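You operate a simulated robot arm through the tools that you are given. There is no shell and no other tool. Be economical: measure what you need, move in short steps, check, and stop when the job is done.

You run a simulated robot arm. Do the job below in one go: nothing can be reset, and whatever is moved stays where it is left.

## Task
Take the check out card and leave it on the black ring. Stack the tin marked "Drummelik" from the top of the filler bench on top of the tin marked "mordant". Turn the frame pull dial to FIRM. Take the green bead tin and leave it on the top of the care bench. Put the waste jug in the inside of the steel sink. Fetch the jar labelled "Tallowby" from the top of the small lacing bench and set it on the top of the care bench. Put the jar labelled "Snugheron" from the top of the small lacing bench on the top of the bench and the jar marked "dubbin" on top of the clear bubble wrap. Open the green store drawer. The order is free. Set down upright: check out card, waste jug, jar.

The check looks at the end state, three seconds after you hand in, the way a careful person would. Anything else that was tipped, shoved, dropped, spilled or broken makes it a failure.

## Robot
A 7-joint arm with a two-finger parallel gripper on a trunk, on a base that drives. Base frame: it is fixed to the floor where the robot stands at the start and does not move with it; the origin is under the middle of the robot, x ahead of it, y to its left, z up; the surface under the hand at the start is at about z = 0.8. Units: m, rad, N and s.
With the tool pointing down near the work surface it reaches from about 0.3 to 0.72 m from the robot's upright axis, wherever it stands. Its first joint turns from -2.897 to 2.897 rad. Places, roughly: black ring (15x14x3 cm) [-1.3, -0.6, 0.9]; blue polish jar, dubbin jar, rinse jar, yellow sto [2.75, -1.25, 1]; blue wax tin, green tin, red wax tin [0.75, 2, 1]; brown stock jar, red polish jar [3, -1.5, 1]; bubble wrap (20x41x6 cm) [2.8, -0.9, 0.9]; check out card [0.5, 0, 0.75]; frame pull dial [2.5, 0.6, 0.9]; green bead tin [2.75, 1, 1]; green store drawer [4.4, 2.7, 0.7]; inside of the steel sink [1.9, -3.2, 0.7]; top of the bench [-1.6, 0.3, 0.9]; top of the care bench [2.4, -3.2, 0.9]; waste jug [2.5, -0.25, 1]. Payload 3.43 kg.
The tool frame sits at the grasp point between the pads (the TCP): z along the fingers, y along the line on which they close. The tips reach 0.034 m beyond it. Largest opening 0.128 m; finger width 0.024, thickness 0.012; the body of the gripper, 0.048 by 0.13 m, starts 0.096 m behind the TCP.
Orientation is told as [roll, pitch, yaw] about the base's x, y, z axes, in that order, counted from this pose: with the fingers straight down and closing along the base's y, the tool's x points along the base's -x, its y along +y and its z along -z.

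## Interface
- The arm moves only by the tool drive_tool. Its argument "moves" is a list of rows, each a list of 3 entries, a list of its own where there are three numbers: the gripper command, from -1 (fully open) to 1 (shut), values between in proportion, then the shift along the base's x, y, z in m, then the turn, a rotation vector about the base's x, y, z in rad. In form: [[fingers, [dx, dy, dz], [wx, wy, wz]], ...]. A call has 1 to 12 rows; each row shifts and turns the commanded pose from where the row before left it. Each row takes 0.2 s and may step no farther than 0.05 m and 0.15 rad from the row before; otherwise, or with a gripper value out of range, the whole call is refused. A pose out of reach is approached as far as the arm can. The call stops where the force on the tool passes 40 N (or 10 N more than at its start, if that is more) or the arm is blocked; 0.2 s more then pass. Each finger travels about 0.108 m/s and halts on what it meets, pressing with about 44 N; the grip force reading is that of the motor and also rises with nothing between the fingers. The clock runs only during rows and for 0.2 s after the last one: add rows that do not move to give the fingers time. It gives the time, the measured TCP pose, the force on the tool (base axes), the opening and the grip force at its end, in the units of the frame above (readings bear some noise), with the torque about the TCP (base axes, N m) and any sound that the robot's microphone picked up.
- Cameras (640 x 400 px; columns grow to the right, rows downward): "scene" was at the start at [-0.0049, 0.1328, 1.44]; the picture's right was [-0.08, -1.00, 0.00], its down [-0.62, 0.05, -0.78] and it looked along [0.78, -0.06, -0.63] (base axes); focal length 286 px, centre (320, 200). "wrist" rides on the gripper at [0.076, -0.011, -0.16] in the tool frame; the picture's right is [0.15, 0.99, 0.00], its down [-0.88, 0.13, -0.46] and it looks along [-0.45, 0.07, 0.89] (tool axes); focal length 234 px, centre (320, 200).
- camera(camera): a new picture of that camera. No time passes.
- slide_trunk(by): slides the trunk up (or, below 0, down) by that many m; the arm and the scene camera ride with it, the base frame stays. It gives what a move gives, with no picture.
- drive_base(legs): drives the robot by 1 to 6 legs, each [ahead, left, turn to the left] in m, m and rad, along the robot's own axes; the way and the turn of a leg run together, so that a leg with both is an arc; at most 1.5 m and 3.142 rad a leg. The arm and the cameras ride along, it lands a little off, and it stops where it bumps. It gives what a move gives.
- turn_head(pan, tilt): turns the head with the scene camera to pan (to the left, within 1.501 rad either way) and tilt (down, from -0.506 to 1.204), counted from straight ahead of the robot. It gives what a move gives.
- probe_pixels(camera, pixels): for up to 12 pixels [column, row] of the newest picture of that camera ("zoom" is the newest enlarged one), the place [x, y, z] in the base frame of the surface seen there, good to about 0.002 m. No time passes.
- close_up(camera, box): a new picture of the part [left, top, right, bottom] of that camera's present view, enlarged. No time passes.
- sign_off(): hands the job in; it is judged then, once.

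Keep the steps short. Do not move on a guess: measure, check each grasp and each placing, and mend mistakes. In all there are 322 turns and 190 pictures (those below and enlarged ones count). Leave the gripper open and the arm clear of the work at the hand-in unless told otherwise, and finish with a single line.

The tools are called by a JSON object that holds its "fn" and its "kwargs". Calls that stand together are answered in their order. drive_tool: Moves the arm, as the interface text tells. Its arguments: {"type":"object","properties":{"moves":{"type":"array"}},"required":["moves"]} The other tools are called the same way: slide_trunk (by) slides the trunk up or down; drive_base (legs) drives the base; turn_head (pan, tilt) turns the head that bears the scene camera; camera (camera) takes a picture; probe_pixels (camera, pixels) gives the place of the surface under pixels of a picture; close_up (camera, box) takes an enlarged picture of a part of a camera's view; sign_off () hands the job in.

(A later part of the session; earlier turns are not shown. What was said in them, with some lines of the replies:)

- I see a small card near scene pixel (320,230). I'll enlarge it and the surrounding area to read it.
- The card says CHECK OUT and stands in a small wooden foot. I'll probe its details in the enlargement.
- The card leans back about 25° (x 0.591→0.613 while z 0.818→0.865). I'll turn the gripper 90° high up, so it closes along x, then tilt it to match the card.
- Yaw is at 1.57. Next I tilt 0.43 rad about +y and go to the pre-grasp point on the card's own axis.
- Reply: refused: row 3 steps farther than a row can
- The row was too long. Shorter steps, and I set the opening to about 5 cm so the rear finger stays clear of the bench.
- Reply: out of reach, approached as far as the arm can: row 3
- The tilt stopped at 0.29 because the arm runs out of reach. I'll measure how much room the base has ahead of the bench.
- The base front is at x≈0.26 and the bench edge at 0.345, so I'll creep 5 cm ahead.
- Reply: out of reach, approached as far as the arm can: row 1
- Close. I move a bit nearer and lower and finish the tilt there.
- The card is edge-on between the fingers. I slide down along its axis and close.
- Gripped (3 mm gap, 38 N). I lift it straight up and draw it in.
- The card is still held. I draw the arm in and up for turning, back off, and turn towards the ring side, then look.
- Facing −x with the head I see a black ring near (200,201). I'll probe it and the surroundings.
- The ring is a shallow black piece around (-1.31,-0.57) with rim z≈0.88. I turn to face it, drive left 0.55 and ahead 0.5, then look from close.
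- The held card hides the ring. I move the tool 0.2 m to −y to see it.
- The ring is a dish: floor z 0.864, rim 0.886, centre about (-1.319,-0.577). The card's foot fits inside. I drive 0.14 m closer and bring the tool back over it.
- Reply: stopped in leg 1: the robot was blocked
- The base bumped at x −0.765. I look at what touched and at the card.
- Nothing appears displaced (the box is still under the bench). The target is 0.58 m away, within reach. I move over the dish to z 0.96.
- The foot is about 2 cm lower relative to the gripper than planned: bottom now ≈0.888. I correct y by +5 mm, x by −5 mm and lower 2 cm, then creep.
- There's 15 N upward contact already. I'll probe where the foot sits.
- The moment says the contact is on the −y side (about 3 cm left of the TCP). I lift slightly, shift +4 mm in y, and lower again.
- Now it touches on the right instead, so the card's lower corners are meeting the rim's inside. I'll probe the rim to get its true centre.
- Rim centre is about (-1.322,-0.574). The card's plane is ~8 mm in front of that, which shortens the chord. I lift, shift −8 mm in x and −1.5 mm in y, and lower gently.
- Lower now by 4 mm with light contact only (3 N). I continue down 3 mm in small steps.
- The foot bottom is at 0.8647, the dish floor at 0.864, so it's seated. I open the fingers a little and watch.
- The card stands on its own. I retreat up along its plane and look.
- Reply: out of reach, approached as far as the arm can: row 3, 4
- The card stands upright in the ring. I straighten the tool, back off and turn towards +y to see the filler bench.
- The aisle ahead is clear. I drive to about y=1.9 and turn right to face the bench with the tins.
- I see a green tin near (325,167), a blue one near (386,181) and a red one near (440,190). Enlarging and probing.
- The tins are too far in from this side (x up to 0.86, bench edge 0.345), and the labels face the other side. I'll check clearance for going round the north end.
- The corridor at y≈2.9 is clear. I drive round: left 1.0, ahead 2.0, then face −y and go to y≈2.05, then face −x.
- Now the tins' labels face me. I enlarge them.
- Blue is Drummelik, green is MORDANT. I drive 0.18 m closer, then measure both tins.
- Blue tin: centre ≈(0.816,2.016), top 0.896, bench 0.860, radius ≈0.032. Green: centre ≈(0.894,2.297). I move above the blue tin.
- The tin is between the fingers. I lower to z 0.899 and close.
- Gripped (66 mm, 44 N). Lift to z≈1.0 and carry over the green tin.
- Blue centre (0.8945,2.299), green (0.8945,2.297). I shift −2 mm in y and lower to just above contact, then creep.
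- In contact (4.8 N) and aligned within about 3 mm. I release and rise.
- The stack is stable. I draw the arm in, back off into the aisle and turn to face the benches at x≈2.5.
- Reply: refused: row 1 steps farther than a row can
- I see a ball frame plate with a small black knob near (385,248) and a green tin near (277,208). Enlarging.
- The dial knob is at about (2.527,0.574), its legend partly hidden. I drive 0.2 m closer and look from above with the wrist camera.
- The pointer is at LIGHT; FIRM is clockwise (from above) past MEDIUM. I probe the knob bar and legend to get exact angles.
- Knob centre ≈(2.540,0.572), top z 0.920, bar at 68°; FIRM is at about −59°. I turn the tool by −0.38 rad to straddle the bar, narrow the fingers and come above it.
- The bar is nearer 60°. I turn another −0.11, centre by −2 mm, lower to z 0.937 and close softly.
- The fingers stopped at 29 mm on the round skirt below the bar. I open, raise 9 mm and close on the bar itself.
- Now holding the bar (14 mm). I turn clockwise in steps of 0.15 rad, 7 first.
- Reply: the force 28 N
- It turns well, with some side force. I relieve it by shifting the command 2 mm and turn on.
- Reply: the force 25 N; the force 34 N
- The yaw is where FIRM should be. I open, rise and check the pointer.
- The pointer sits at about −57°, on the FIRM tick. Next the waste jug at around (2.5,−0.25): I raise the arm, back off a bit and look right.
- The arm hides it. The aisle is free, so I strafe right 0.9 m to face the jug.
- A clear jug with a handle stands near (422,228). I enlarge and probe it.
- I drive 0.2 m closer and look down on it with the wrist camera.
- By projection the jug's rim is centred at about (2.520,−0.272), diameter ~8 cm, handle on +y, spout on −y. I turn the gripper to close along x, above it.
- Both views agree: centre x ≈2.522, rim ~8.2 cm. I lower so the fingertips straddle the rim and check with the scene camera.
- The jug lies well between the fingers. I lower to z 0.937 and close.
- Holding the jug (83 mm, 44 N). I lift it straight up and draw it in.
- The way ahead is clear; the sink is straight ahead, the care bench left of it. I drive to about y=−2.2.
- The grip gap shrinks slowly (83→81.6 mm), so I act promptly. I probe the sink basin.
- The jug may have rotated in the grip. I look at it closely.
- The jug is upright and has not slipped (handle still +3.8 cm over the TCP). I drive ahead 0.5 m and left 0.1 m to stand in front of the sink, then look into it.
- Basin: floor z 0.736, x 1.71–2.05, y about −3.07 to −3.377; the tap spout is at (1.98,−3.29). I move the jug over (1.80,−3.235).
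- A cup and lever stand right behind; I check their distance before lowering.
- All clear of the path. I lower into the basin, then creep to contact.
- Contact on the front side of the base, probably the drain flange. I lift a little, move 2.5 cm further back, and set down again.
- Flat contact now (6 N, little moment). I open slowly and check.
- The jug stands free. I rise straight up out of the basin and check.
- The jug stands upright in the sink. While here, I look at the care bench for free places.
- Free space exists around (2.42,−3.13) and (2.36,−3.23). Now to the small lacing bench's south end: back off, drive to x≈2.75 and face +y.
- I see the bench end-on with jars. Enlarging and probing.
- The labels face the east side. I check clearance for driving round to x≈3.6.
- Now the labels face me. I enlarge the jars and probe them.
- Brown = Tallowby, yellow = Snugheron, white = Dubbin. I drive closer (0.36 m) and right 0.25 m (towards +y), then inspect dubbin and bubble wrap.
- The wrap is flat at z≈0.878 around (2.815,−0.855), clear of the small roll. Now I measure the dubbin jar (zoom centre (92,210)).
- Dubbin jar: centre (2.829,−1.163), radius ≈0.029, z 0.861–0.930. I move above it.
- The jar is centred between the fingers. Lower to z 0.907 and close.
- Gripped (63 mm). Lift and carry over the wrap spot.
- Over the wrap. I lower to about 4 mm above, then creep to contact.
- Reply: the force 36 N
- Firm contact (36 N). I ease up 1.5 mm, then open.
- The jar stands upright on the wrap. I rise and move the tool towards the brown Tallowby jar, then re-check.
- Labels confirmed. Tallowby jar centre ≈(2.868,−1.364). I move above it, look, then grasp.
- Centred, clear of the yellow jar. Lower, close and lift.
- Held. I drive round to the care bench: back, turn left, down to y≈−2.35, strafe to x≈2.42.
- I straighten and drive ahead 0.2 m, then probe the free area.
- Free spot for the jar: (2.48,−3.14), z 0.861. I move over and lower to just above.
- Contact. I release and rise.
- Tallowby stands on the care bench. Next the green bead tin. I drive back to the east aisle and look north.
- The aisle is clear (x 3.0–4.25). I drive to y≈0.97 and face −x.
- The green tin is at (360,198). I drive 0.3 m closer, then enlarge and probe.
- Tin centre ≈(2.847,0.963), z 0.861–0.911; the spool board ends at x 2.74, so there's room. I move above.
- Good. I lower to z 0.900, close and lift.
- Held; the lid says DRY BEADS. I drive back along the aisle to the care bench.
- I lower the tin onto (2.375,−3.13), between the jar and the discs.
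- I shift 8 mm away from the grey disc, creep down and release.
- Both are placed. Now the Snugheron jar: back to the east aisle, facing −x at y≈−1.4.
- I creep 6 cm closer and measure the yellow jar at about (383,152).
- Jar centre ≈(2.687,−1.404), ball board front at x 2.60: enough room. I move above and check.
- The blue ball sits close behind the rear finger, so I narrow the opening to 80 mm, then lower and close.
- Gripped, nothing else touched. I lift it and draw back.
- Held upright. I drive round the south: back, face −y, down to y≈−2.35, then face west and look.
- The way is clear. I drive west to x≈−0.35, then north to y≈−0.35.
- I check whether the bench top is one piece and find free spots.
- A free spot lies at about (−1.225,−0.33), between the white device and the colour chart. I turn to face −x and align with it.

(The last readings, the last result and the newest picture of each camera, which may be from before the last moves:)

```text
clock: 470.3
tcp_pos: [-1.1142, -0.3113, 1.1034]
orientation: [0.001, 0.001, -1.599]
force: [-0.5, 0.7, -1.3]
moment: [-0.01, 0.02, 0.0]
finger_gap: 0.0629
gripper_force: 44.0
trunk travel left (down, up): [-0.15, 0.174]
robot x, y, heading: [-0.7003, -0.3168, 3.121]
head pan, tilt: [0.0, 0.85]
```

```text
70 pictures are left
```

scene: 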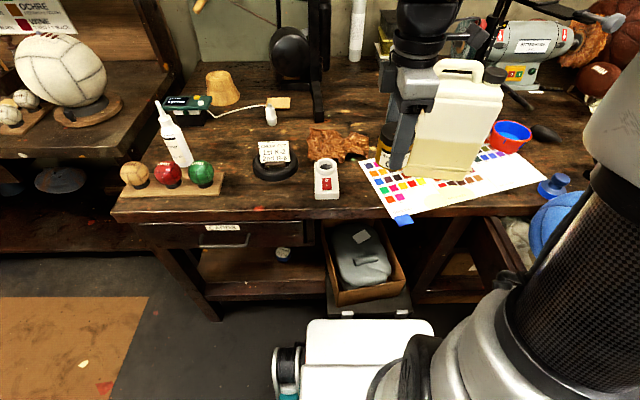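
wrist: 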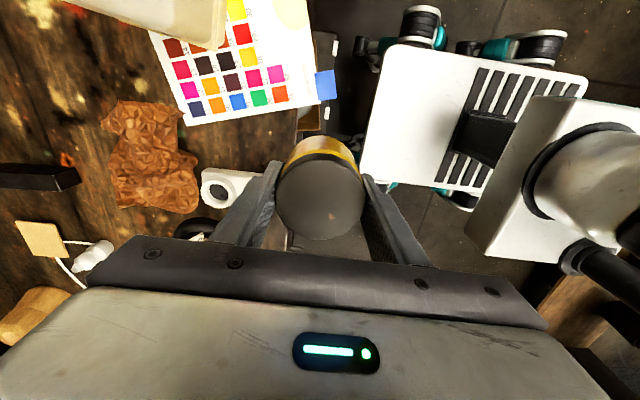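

{"fn": "close_up", "kwargs": {"camera": "scene", "box": [290, 120, 450, 230]}}

{"fn": "probe_pixels", "kwargs": {"camera": "zoom", "pixels": [[200, 270], [200, 240], [240, 200], [260, 240], [290, 280], [320, 315], [330, 340], [350, 350], [240, 300], [260, 320], [200, 285], [230, 335]]}}

```text
3.64 times, centred on (370, 175) of scene
```

zoom: 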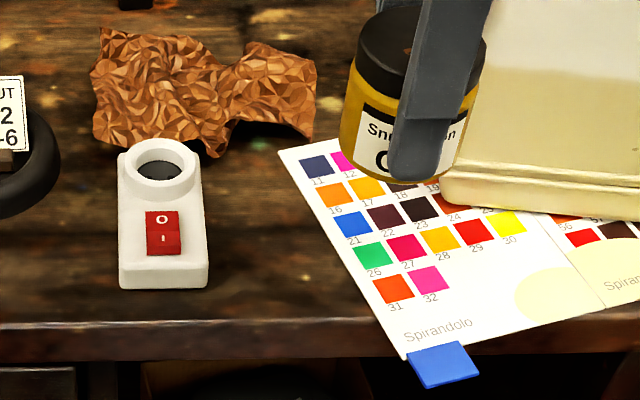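

```text
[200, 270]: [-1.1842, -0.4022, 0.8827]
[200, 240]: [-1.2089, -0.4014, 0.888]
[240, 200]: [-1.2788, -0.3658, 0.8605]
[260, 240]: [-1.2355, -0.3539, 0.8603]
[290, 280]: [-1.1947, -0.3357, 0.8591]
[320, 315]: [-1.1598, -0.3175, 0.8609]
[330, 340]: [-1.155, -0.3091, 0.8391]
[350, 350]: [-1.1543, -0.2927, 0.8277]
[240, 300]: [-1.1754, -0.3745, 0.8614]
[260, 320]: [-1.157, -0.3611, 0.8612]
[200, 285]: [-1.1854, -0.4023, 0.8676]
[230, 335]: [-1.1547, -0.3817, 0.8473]
```

Between the device (edge y −0.398) and the chart (edge ≈−0.305) there's 9 cm. I aim the jar at (−1.23,−0.352).

{"fn": "drive_tool", "kwargs": {"moves": [[1, [-0.039, -0.014, 0], [0, 0, 0]], [1, [-0.039, -0.014, 0], [0, 0, 0]], [1, [-0.038, -0.013, 0], [0, 0, 0.025]], [1, [0, 0, -0.045], [0, 0, 0]], [1, [0, 0, -0.045], [0, 0, 0]], [1, [0, 0, -0.045], [0, 0, 0]], [1, [0, 0, -0.03], [0, 0, 0]], [1, [0, 0, 0], [0, 0, 0]]]}}

{"fn": "close_up", "kwargs": {"camera": "scene", "box": [290, 120, 450, 230]}}

```text
clock: 472.1
tcp_pos: [-1.2295, -0.3523, 0.9353]
orientation: [0.003, 0.001, -1.572]
force: [-0.1, 0.1, -2.1]
moment: [-0.02, 0.0, 0.01]
finger_gap: 0.0625
gripper_force: 43.9
trunk travel left (down, up): [-0.15, 0.174]
robot x, y, heading: [-0.6984, -0.3129, 3.122]
head pan, tilt: [0.0, 0.85]
```

```text
3.64 times, centred on (370, 175) of scene
```

zoom: 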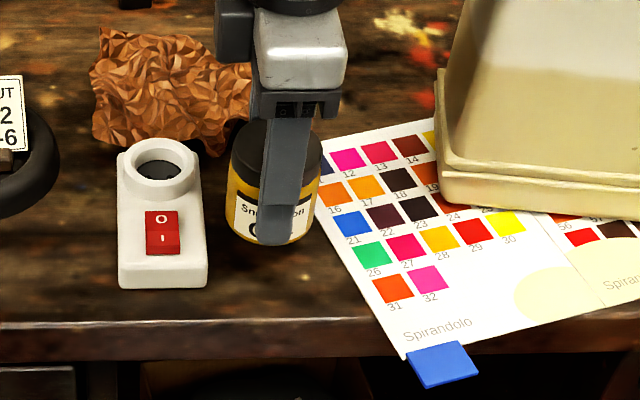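

{"fn": "drive_tool", "kwargs": {"moves": [[1, [0, 0, -0.02], [0, 0, 0]], [1, [0, 0, -0.005], [0, 0, 0]], [1, [0, 0, -0.002], [0, 0, 0]], [1, [0, 0, -0.001], [0, 0, 0]], [1, [0, 0, 0], [0, 0, 0]]]}}

```text
clock: 473.3
tcp_pos: [-1.2304, -0.3521, 0.9112]
orientation: [0.003, 0.001, -1.571]
force: [-0.4, 0.0, -1.7]
moment: [0.0, -0.01, -0.01]
finger_gap: 0.0627
gripper_force: 43.7
trunk travel left (down, up): [-0.15, 0.174]
robot x, y, heading: [-0.6957, -0.3174, 3.122]
head pan, tilt: [0.0, 0.85]
```

{"fn": "drive_tool", "kwargs": {"moves": [[1, [0, 0, -0.002], [0, 0, 0]], [1, [0, 0, -0.001], [0, 0, 0]], [1, [0, 0, -0.001], [0, 0, 0]], [1, [0, 0, 0], [0, 0, 0]]]}}

```text
clock: 474.3
tcp_pos: [-1.2298, -0.3519, 0.9098]
orientation: [-0.002, 0.0, -1.572]
force: [2.3, 1.1, 21.5]
moment: [0.01, -0.57, 0.07]
finger_gap: 0.063
gripper_force: 44.4
trunk travel left (down, up): [-0.15, 0.174]
robot x, y, heading: [-0.7002, -0.3148, 3.116]
head pan, tilt: [0.0, 0.85]
```

Contact. I ease 1 mm and release with a small opening, then rise.

{"fn": "drive_tool", "kwargs": {"moves": [[1, [0, 0, 0.001], [0, 0, 0]], [-0.05, [0, 0, 0], [0, 0, 0]], [-0.25, [0, 0, 0], [0, 0, 0]], [-0.25, [0, 0, 0], [0, 0, 0]], [-0.25, [0, 0, 0.045], [0, 0, 0]], [-0.25, [0, 0, 0.05], [0, 0, 0]], [-0.25, [0, 0, 0.05], [0, 0, 0]], [-0.25, [0.04, 0, 0.03], [0, 0, 0]], [-0.25, [0.04, 0, 0.02], [0, 0, 0]], [-0.25, [0, 0, 0], [0, 0, 0]]]}}

{"fn": "camera", "kwargs": {"camera": "scene"}}

```text
clock: 476.5
tcp_pos: [-1.1492, -0.3526, 1.1012]
orientation: [0.002, 0.002, -1.572]
force: [0.3, 0.3, 0.2]
moment: [-0.02, 0.03, -0.01]
finger_gap: 0.0801
gripper_force: 0.0
trunk travel left (down, up): [-0.15, 0.174]
robot x, y, heading: [-0.6961, -0.3194, 3.118]
head pan, tilt: [0.0, 0.85]
```

```text
67 pictures are left
```

scene: 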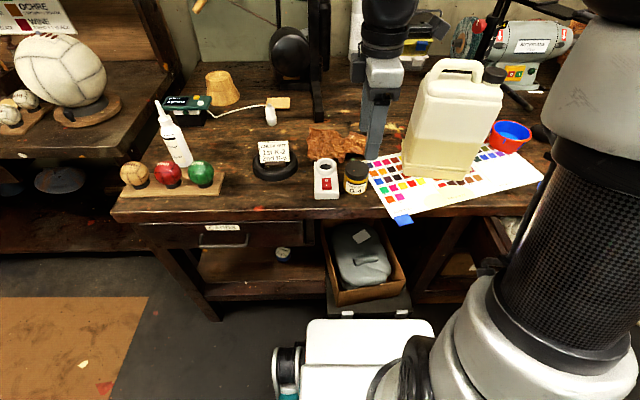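

Snugheron stands on the bench, the card is still fine. Last: the green store drawer at (4.4,2.7). I drive north and then east.

{"fn": "drive_base", "kwargs": {"legs": [[-0.35, 0, 0], [0, 0, -1.547], [1.5, 0, 0], [1.5, 0, 0], [0.25, 0, 0], [0, 0, -1.57]]}}

{"fn": "turn_head", "kwargs": {"pan": 0.0, "tilt": 0.4}}

{"fn": "camera", "kwargs": {"camera": "scene"}}

```text
clock: 502.2
tcp_pos: [0.0925, 3.0392, 1.1011]
orientation: [0.001, 0.0, 1.65]
force: [0.3, -0.1, -0.1]
moment: [-0.05, 0.03, 0.0]
finger_gap: 0.0801
gripper_force: 0.1
trunk travel left (down, up): [-0.15, 0.174]
robot x, y, heading: [-0.3571, 2.9652, 0.055]
head pan, tilt: [0.0, 0.85]
```

```text
clock: 503.1
tcp_pos: [0.0932, 3.0379, 1.1017]
orientation: [0.001, -0.002, 1.649]
force: [0.2, 0.3, 0.3]
moment: [-0.01, -0.01, 0.0]
finger_gap: 0.0796
gripper_force: 0.1
trunk travel left (down, up): [-0.15, 0.174]
robot x, y, heading: [-0.3522, 2.9657, 0.06]
head pan, tilt: [0.0, 0.4]
```

```text
66 pictures are left
```

scene: 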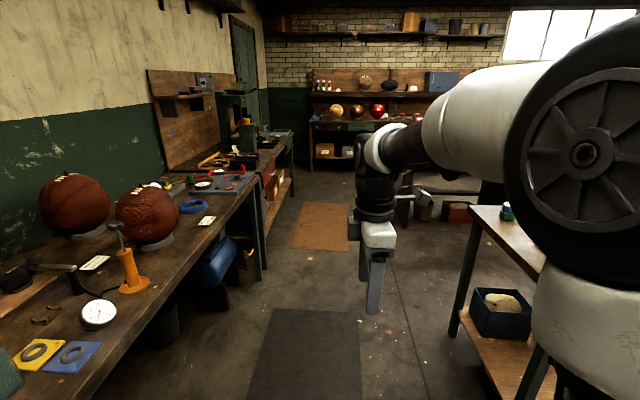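

Clear eastwards (the stacked tins are still fine at the right). I drive to x≈3.3.

{"fn": "drive_base", "kwargs": {"legs": [[0, 0, -0.065], [1.5, 0, 0], [1.5, 0, 0], [0.6, -0.2, 0]]}}

{"fn": "turn_head", "kwargs": {"pan": 0.0, "tilt": 0.55}}

{"fn": "camera", "kwargs": {"camera": "scene"}}

```text
clock: 520.9
tcp_pos: [3.6368, 2.7549, 1.1024]
orientation: [0.0, -0.001, 1.592]
force: [-0.4, -0.8, -0.2]
moment: [-0.01, 0.03, 0.0]
finger_gap: 0.08
gripper_force: 0.0
trunk travel left (down, up): [-0.15, 0.174]
robot x, y, heading: [3.1848, 2.704, -0.001]
head pan, tilt: [0.0, 0.4]
```

```text
clock: 521.6
tcp_pos: [3.6368, 2.7546, 1.1021]
orientation: [0.003, 0.001, 1.592]
force: [-0.5, -0.5, 0.4]
moment: [0.0, 0.0, -0.02]
finger_gap: 0.0801
gripper_force: 0.0
trunk travel left (down, up): [-0.15, 0.174]
robot x, y, heading: [3.1884, 2.7071, 0.0]
head pan, tilt: [0.0, 0.55]
```

```text
65 pictures are left
```

scene: 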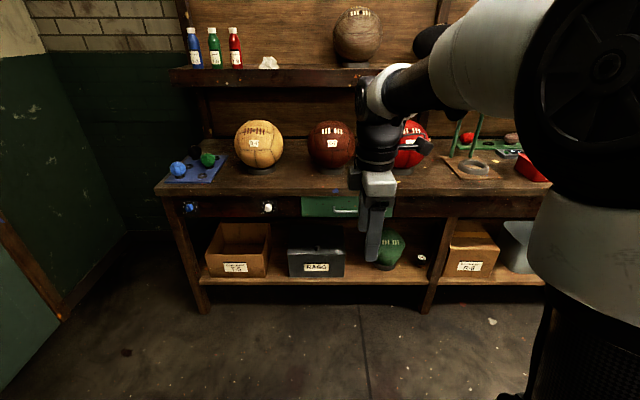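

The green drawer front is at about (330,207) with a bar handle near (347,210). Probing.

{"fn": "close_up", "kwargs": {"camera": "scene", "box": [280, 170, 420, 250]}}

{"fn": "probe_pixels", "kwargs": {"camera": "scene", "pixels": [[310, 207], [347, 210], [336, 210], [357, 209], [302, 197], [302, 216], [330, 192], [260, 205], [400, 200]]}}

```text
4.57 times, centred on (350, 210) of scene
```

zoom: 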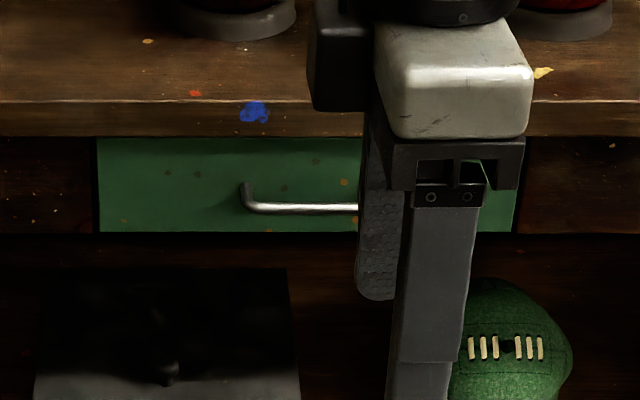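

```text
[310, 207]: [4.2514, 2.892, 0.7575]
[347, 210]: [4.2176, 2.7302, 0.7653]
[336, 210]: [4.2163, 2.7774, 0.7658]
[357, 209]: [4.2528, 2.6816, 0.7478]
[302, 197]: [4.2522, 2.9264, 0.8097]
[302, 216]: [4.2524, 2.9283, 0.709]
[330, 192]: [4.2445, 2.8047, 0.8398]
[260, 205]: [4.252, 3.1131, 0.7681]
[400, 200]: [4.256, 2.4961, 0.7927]
```

Handle bar: x≈4.217, z 0.765, centre y≈2.71; front at x 4.252. I'll point the gripper forward (tool along +x, closing vertically), moving the TCP forward while turning.

{"fn": "drive_tool", "kwargs": {"moves": [[0, [0.02, -0.003, -0.015], [0, -0.143, 0]], [0, [0.02, -0.003, -0.015], [0, -0.143, 0]], [0, [0.02, -0.003, -0.015], [0, -0.143, 0]], [0, [0.02, -0.003, -0.015], [0, -0.143, 0]], [0, [0.02, -0.003, -0.015], [0, -0.143, 0]], [0, [0.02, -0.003, -0.015], [0, -0.143, 0]], [0, [0.02, -0.003, -0.015], [0, -0.143, 0]], [0, [0.02, -0.003, -0.015], [0, -0.143, 0]], [0, [0, -0.003, -0.015], [0, -0.143, 0]], [0, [0.0, -0.003, -0.015], [0, -0.143, 0]], [0, [0, 0, 0], [0, -0.14, 0]], [0, [0, 0, 0], [0, 0, -0.02]]]}}

{"fn": "camera", "kwargs": {"camera": "wrist"}}

{"fn": "camera", "kwargs": {"camera": "scene"}}

```text
clock: 524.2
tcp_pos: [3.7969, 2.7242, 0.9527]
orientation: [-1.568, 0.022, 1.55]
force: [-0.6, -0.3, 0.5]
moment: [-0.01, 0.02, 0.01]
finger_gap: 0.0641
gripper_force: 0.0
trunk travel left (down, up): [-0.15, 0.174]
robot x, y, heading: [3.1853, 2.708, 0.001]
head pan, tilt: [0.0, 0.55]
```

```text
63 pictures are left
```

wrist: 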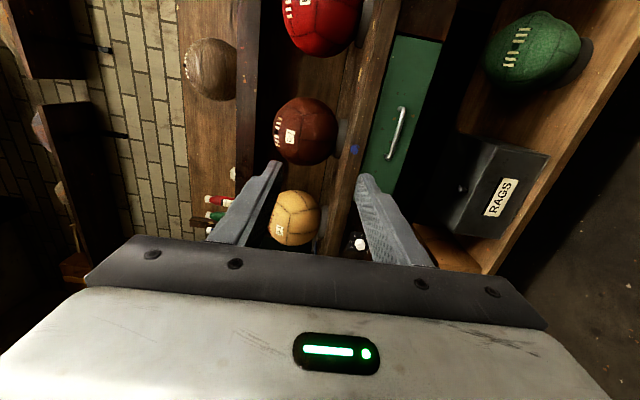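

```text
62 pictures are left
```

scene: 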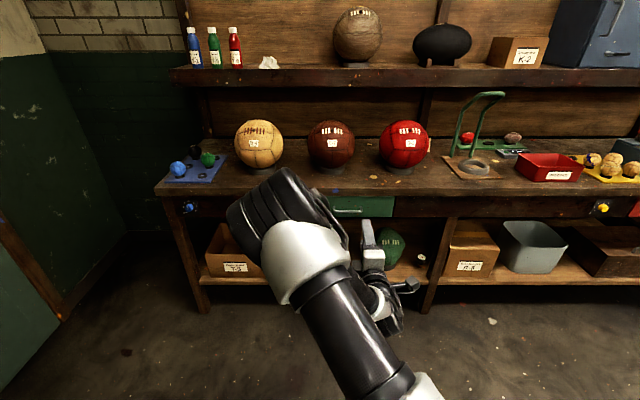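

The gripper points forward. I probe the handle in the wrist view.

{"fn": "close_up", "kwargs": {"camera": "wrist", "box": [350, 60, 450, 200]}}

{"fn": "probe_pixels", "kwargs": {"camera": "wrist", "pixels": [[401, 112], [397, 132], [391, 155], [380, 150], [395, 175], [420, 60]]}}

```text
2.86 times, centred on (400, 130) of wrist
```

zoom: 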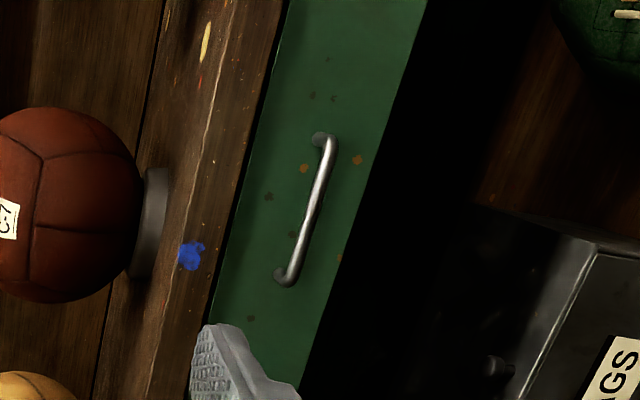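

```text
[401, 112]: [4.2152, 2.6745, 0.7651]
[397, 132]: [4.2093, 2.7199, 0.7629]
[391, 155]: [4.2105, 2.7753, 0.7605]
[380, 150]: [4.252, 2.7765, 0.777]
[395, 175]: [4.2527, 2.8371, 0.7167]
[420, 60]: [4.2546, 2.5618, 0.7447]
```

Handle centre (4.215,2.717,0.763). I lower the tool to that height here first.

{"fn": "drive_tool", "kwargs": {"moves": [[0.1, [0, -0.002, -0.045], [0, 0, 0]], [0.1, [0, -0.002, -0.045], [0, 0, 0]], [0.1, [0, -0.002, -0.045], [0, 0, 0]], [0.1, [0, -0.001, -0.045], [0, 0, 0]], [0.1, [0, 0, -0.01], [0, -0.01, 0]], [0.1, [0, 0, 0], [0, 0, 0]]]}}

{"fn": "drive_base", "kwargs": {"legs": [[0.35, 0, 0]]}}

{"fn": "camera", "kwargs": {"camera": "wrist"}}

```text
clock: 525.6
tcp_pos: [3.798, 2.7184, 0.7619]
orientation: [-1.579, 0.021, 1.55]
force: [-0.9, -0.1, -0.4]
moment: [-0.01, -0.01, 0.0]
finger_gap: 0.0577
gripper_force: 0.1
trunk travel left (down, up): [-0.15, 0.174]
robot x, y, heading: [3.1819, 2.7093, -0.004]
head pan, tilt: [0.0, 0.55]
```

```text
clock: 527.9
tcp_pos: [4.1458, 2.7149, 0.7605]
orientation: [-1.577, 0.02, 1.548]
force: [0.1, 0.6, 0.1]
moment: [-0.02, -0.01, 0.0]
finger_gap: 0.0575
gripper_force: 0.0
trunk travel left (down, up): [-0.15, 0.174]
robot x, y, heading: [3.5347, 2.7087, 0.0]
head pan, tilt: [0.0, 0.55]
```

```text
60 pictures are left
```

wrist: 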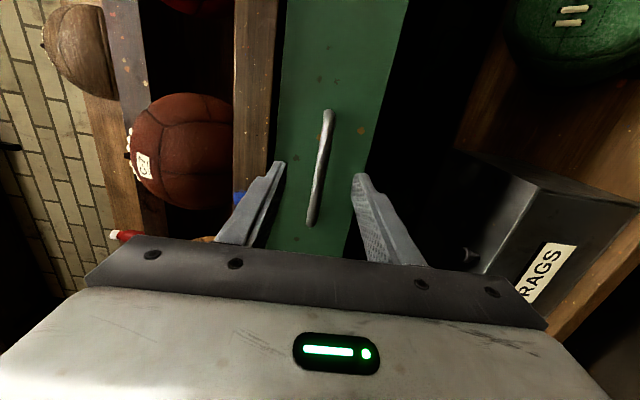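

The handle lies between the fingers. I go forward 6 cm and close.

{"fn": "drive_tool", "kwargs": {"moves": [[0.1, [0.03, 0, 0.001], [0, 0, 0]], [0.1, [0.03, 0, 0.001], [0, 0, 0]], [0.1, [0, 0, 0], [0, 0, 0]], [1, [0, 0, 0], [0, 0, 0]], [1, [0, 0, 0], [0, 0, 0]], [1, [0, 0, 0], [0, 0, 0]]]}}

{"fn": "camera", "kwargs": {"camera": "wrist"}}

```text
clock: 529.3
tcp_pos: [4.2048, 2.7151, 0.7602]
orientation: [-1.57, 0.019, 1.547]
force: [-0.1, -0.3, -20.7]
moment: [1.17, 0.23, -0.04]
finger_gap: 0.012
gripper_force: 44.6
trunk travel left (down, up): [-0.15, 0.174]
robot x, y, heading: [3.5308, 2.7067, -0.004]
head pan, tilt: [0.0, 0.55]
```

```text
59 pictures are left
```

wrist: 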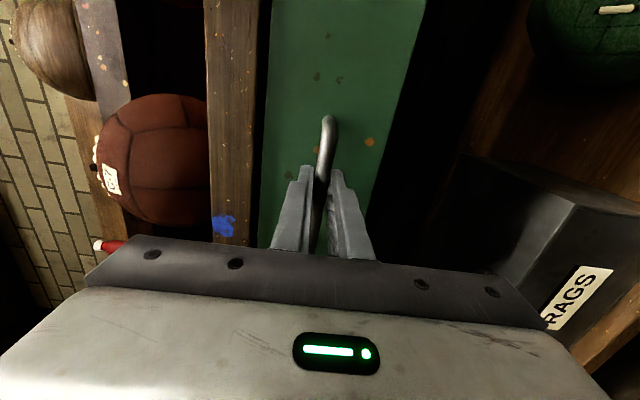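

Gripped (12 mm bar). I relax the height 2 mm and pull back 3 cm at a time.

{"fn": "drive_tool", "kwargs": {"moves": [[1, [0, 0, -0.002], [0, 0, 0]], [1, [-0.02, 0, 0], [0, 0, 0]], [1, [-0.02, 0, 0], [0, 0, 0]], [1, [-0.02, 0, 0], [0, 0, 0]], [1, [0, 0, 0], [0, 0, 0]]]}}

```text
clock: 530.5
tcp_pos: [4.144, 2.7148, 0.7597]
orientation: [-1.577, 0.022, 1.545]
force: [-0.7, -7.7, -14.2]
moment: [1.11, 0.18, 0.27]
finger_gap: 0.0117
gripper_force: 45.3
trunk travel left (down, up): [-0.15, 0.174]
robot x, y, heading: [3.5319, 2.7093, -0.002]
head pan, tilt: [0.0, 0.55]
```

{"fn": "drive_tool", "kwargs": {"moves": [[1, [-0.03, 0, -0.001], [0, 0, 0]], [1, [-0.03, 0, 0], [0, 0, 0]], [1, [-0.03, 0, 0], [0, 0, 0]], [1, [-0.03, 0, 0], [0, 0, 0]], [1, [0, 0, 0], [0, 0, 0]]]}}

{"fn": "camera", "kwargs": {"camera": "scene"}}

```text
clock: 531.7
tcp_pos: [4.0239, 2.715, 0.7604]
orientation: [-1.574, 0.018, 1.547]
force: [-0.4, -9.0, -11.6]
moment: [1.08, 0.21, -0.63]
finger_gap: 0.0119
gripper_force: 44.9
trunk travel left (down, up): [-0.15, 0.174]
robot x, y, heading: [3.5355, 2.7087, -0.005]
head pan, tilt: [0.0, 0.55]
```

```text
58 pictures are left
```

scene: 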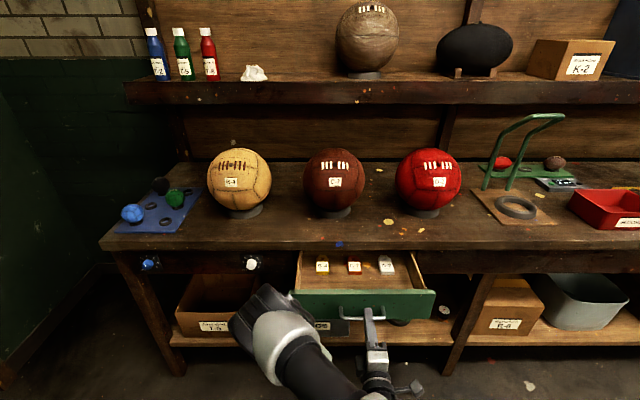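

The drawer is open 18 cm. I pull further to open it well, until it resists.

{"fn": "drive_tool", "kwargs": {"moves": [[1, [-0.025, 0, 0], [0, 0, 0]], [1, [-0.025, 0, 0], [0, 0, 0]], [1, [-0.025, 0, 0], [0, 0, 0]], [1, [-0.025, 0, 0], [0, 0, 0]], [1, [0, 0, 0], [0, 0, 0]]]}}

{"fn": "camera", "kwargs": {"camera": "scene"}}

```text
clock: 532.7
tcp_pos: [3.9332, 2.7161, 0.7599]
orientation: [-1.578, 0.015, 1.545]
force: [6.4, -3.8, -5.4]
moment: [1.14, 0.03, 0.49]
finger_gap: 0.0117
gripper_force: 45.7
trunk travel left (down, up): [-0.15, 0.174]
robot x, y, heading: [3.5389, 2.7076, 0.001]
head pan, tilt: [0.0, 0.55]
stopped in row 5: the force on the tool passed its limit at 57 N (the readings are from after the stop); the commanded pose is now the measured one
```

```text
57 pictures are left
```

scene: 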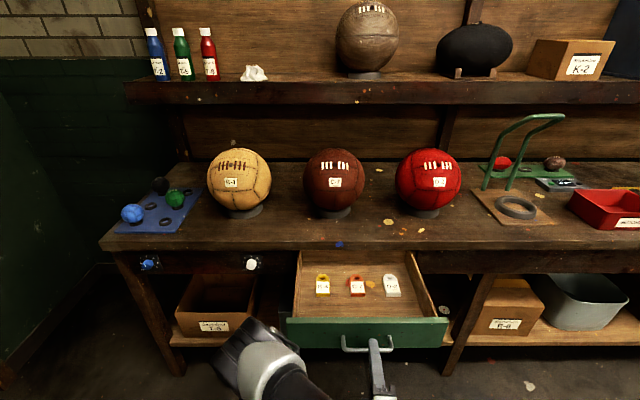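

It's at its stop, 27 cm open, contents undisturbed. I open the fingers and back the base off straight.

{"fn": "drive_tool", "kwargs": {"moves": [[0.1, [0, 0, 0], [0, 0, 0]], [0.1, [0, 0, 0], [0, 0, 0]], [0.1, [0, 0, 0], [0, 0, 0]]]}}

{"fn": "drive_base", "kwargs": {"legs": [[-0.3, 0, 0]]}}

{"fn": "camera", "kwargs": {"camera": "scene"}}

```text
clock: 533.5
tcp_pos: [3.9327, 2.7153, 0.7603]
orientation: [-1.579, 0.017, 1.547]
force: [-0.6, 0.4, 0.1]
moment: [0.0, -0.03, 0.02]
finger_gap: 0.0574
gripper_force: 0.0
trunk travel left (down, up): [-0.15, 0.174]
robot x, y, heading: [3.5341, 2.7082, -0.001]
head pan, tilt: [0.0, 0.55]
```

```text
clock: 535.5
tcp_pos: [3.6344, 2.7176, 0.7611]
orientation: [-1.579, 0.017, 1.546]
force: [-0.5, 0.3, -0.8]
moment: [-0.01, 0.02, -0.01]
finger_gap: 0.0577
gripper_force: 0.1
trunk travel left (down, up): [-0.15, 0.174]
robot x, y, heading: [3.2353, 2.7093, -0.001]
head pan, tilt: [0.0, 0.55]
```

```text
56 pictures are left
```

scene: 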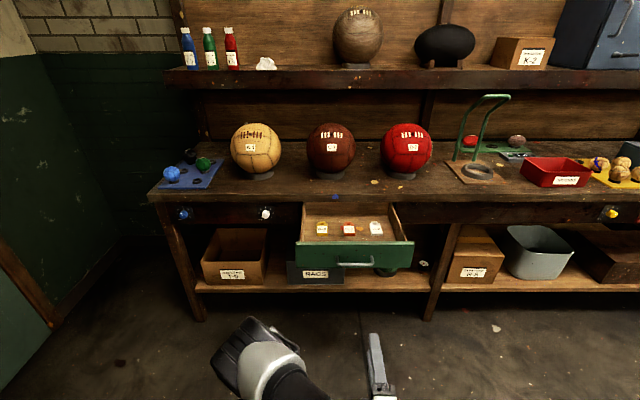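

The drawer is open and the arm is clear. I open the gripper fully, then hand in.

{"fn": "drive_tool", "kwargs": {"moves": [[-1, [0, 0, 0.03], [0, 0, 0]], [-1, [0, 0, 0.03], [0, 0, 0]], [-1, [0, 0, 0], [0, 0, 0]], [-1, [0, 0, 0], [0, 0, 0]]]}}

{"fn": "sign_off", "kwargs": {}}

```text
clock: 536.5
tcp_pos: [3.6326, 2.7158, 0.8208]
orientation: [-1.579, 0.018, 1.548]
force: [-0.4, -1.0, 0.2]
moment: [0.01, -0.02, 0.0]
finger_gap: 0.1281
gripper_force: 0.1
trunk travel left (down, up): [-0.15, 0.174]
robot x, y, heading: [3.2361, 2.7092, -0.003]
head pan, tilt: [0.0, 0.55]
```

```text
The job is handed in.
```

All nine items are done and handed in: card on the ring, tins stacked, dial on FIRM, bead tin and Tallowby jar on the care bench, jug in the sink, Snugheron jar on the bench, dubbin jar on the bubble wrap, and the green drawer open; the base bumped something at the ring bench once, and I saw nothing moved by it.
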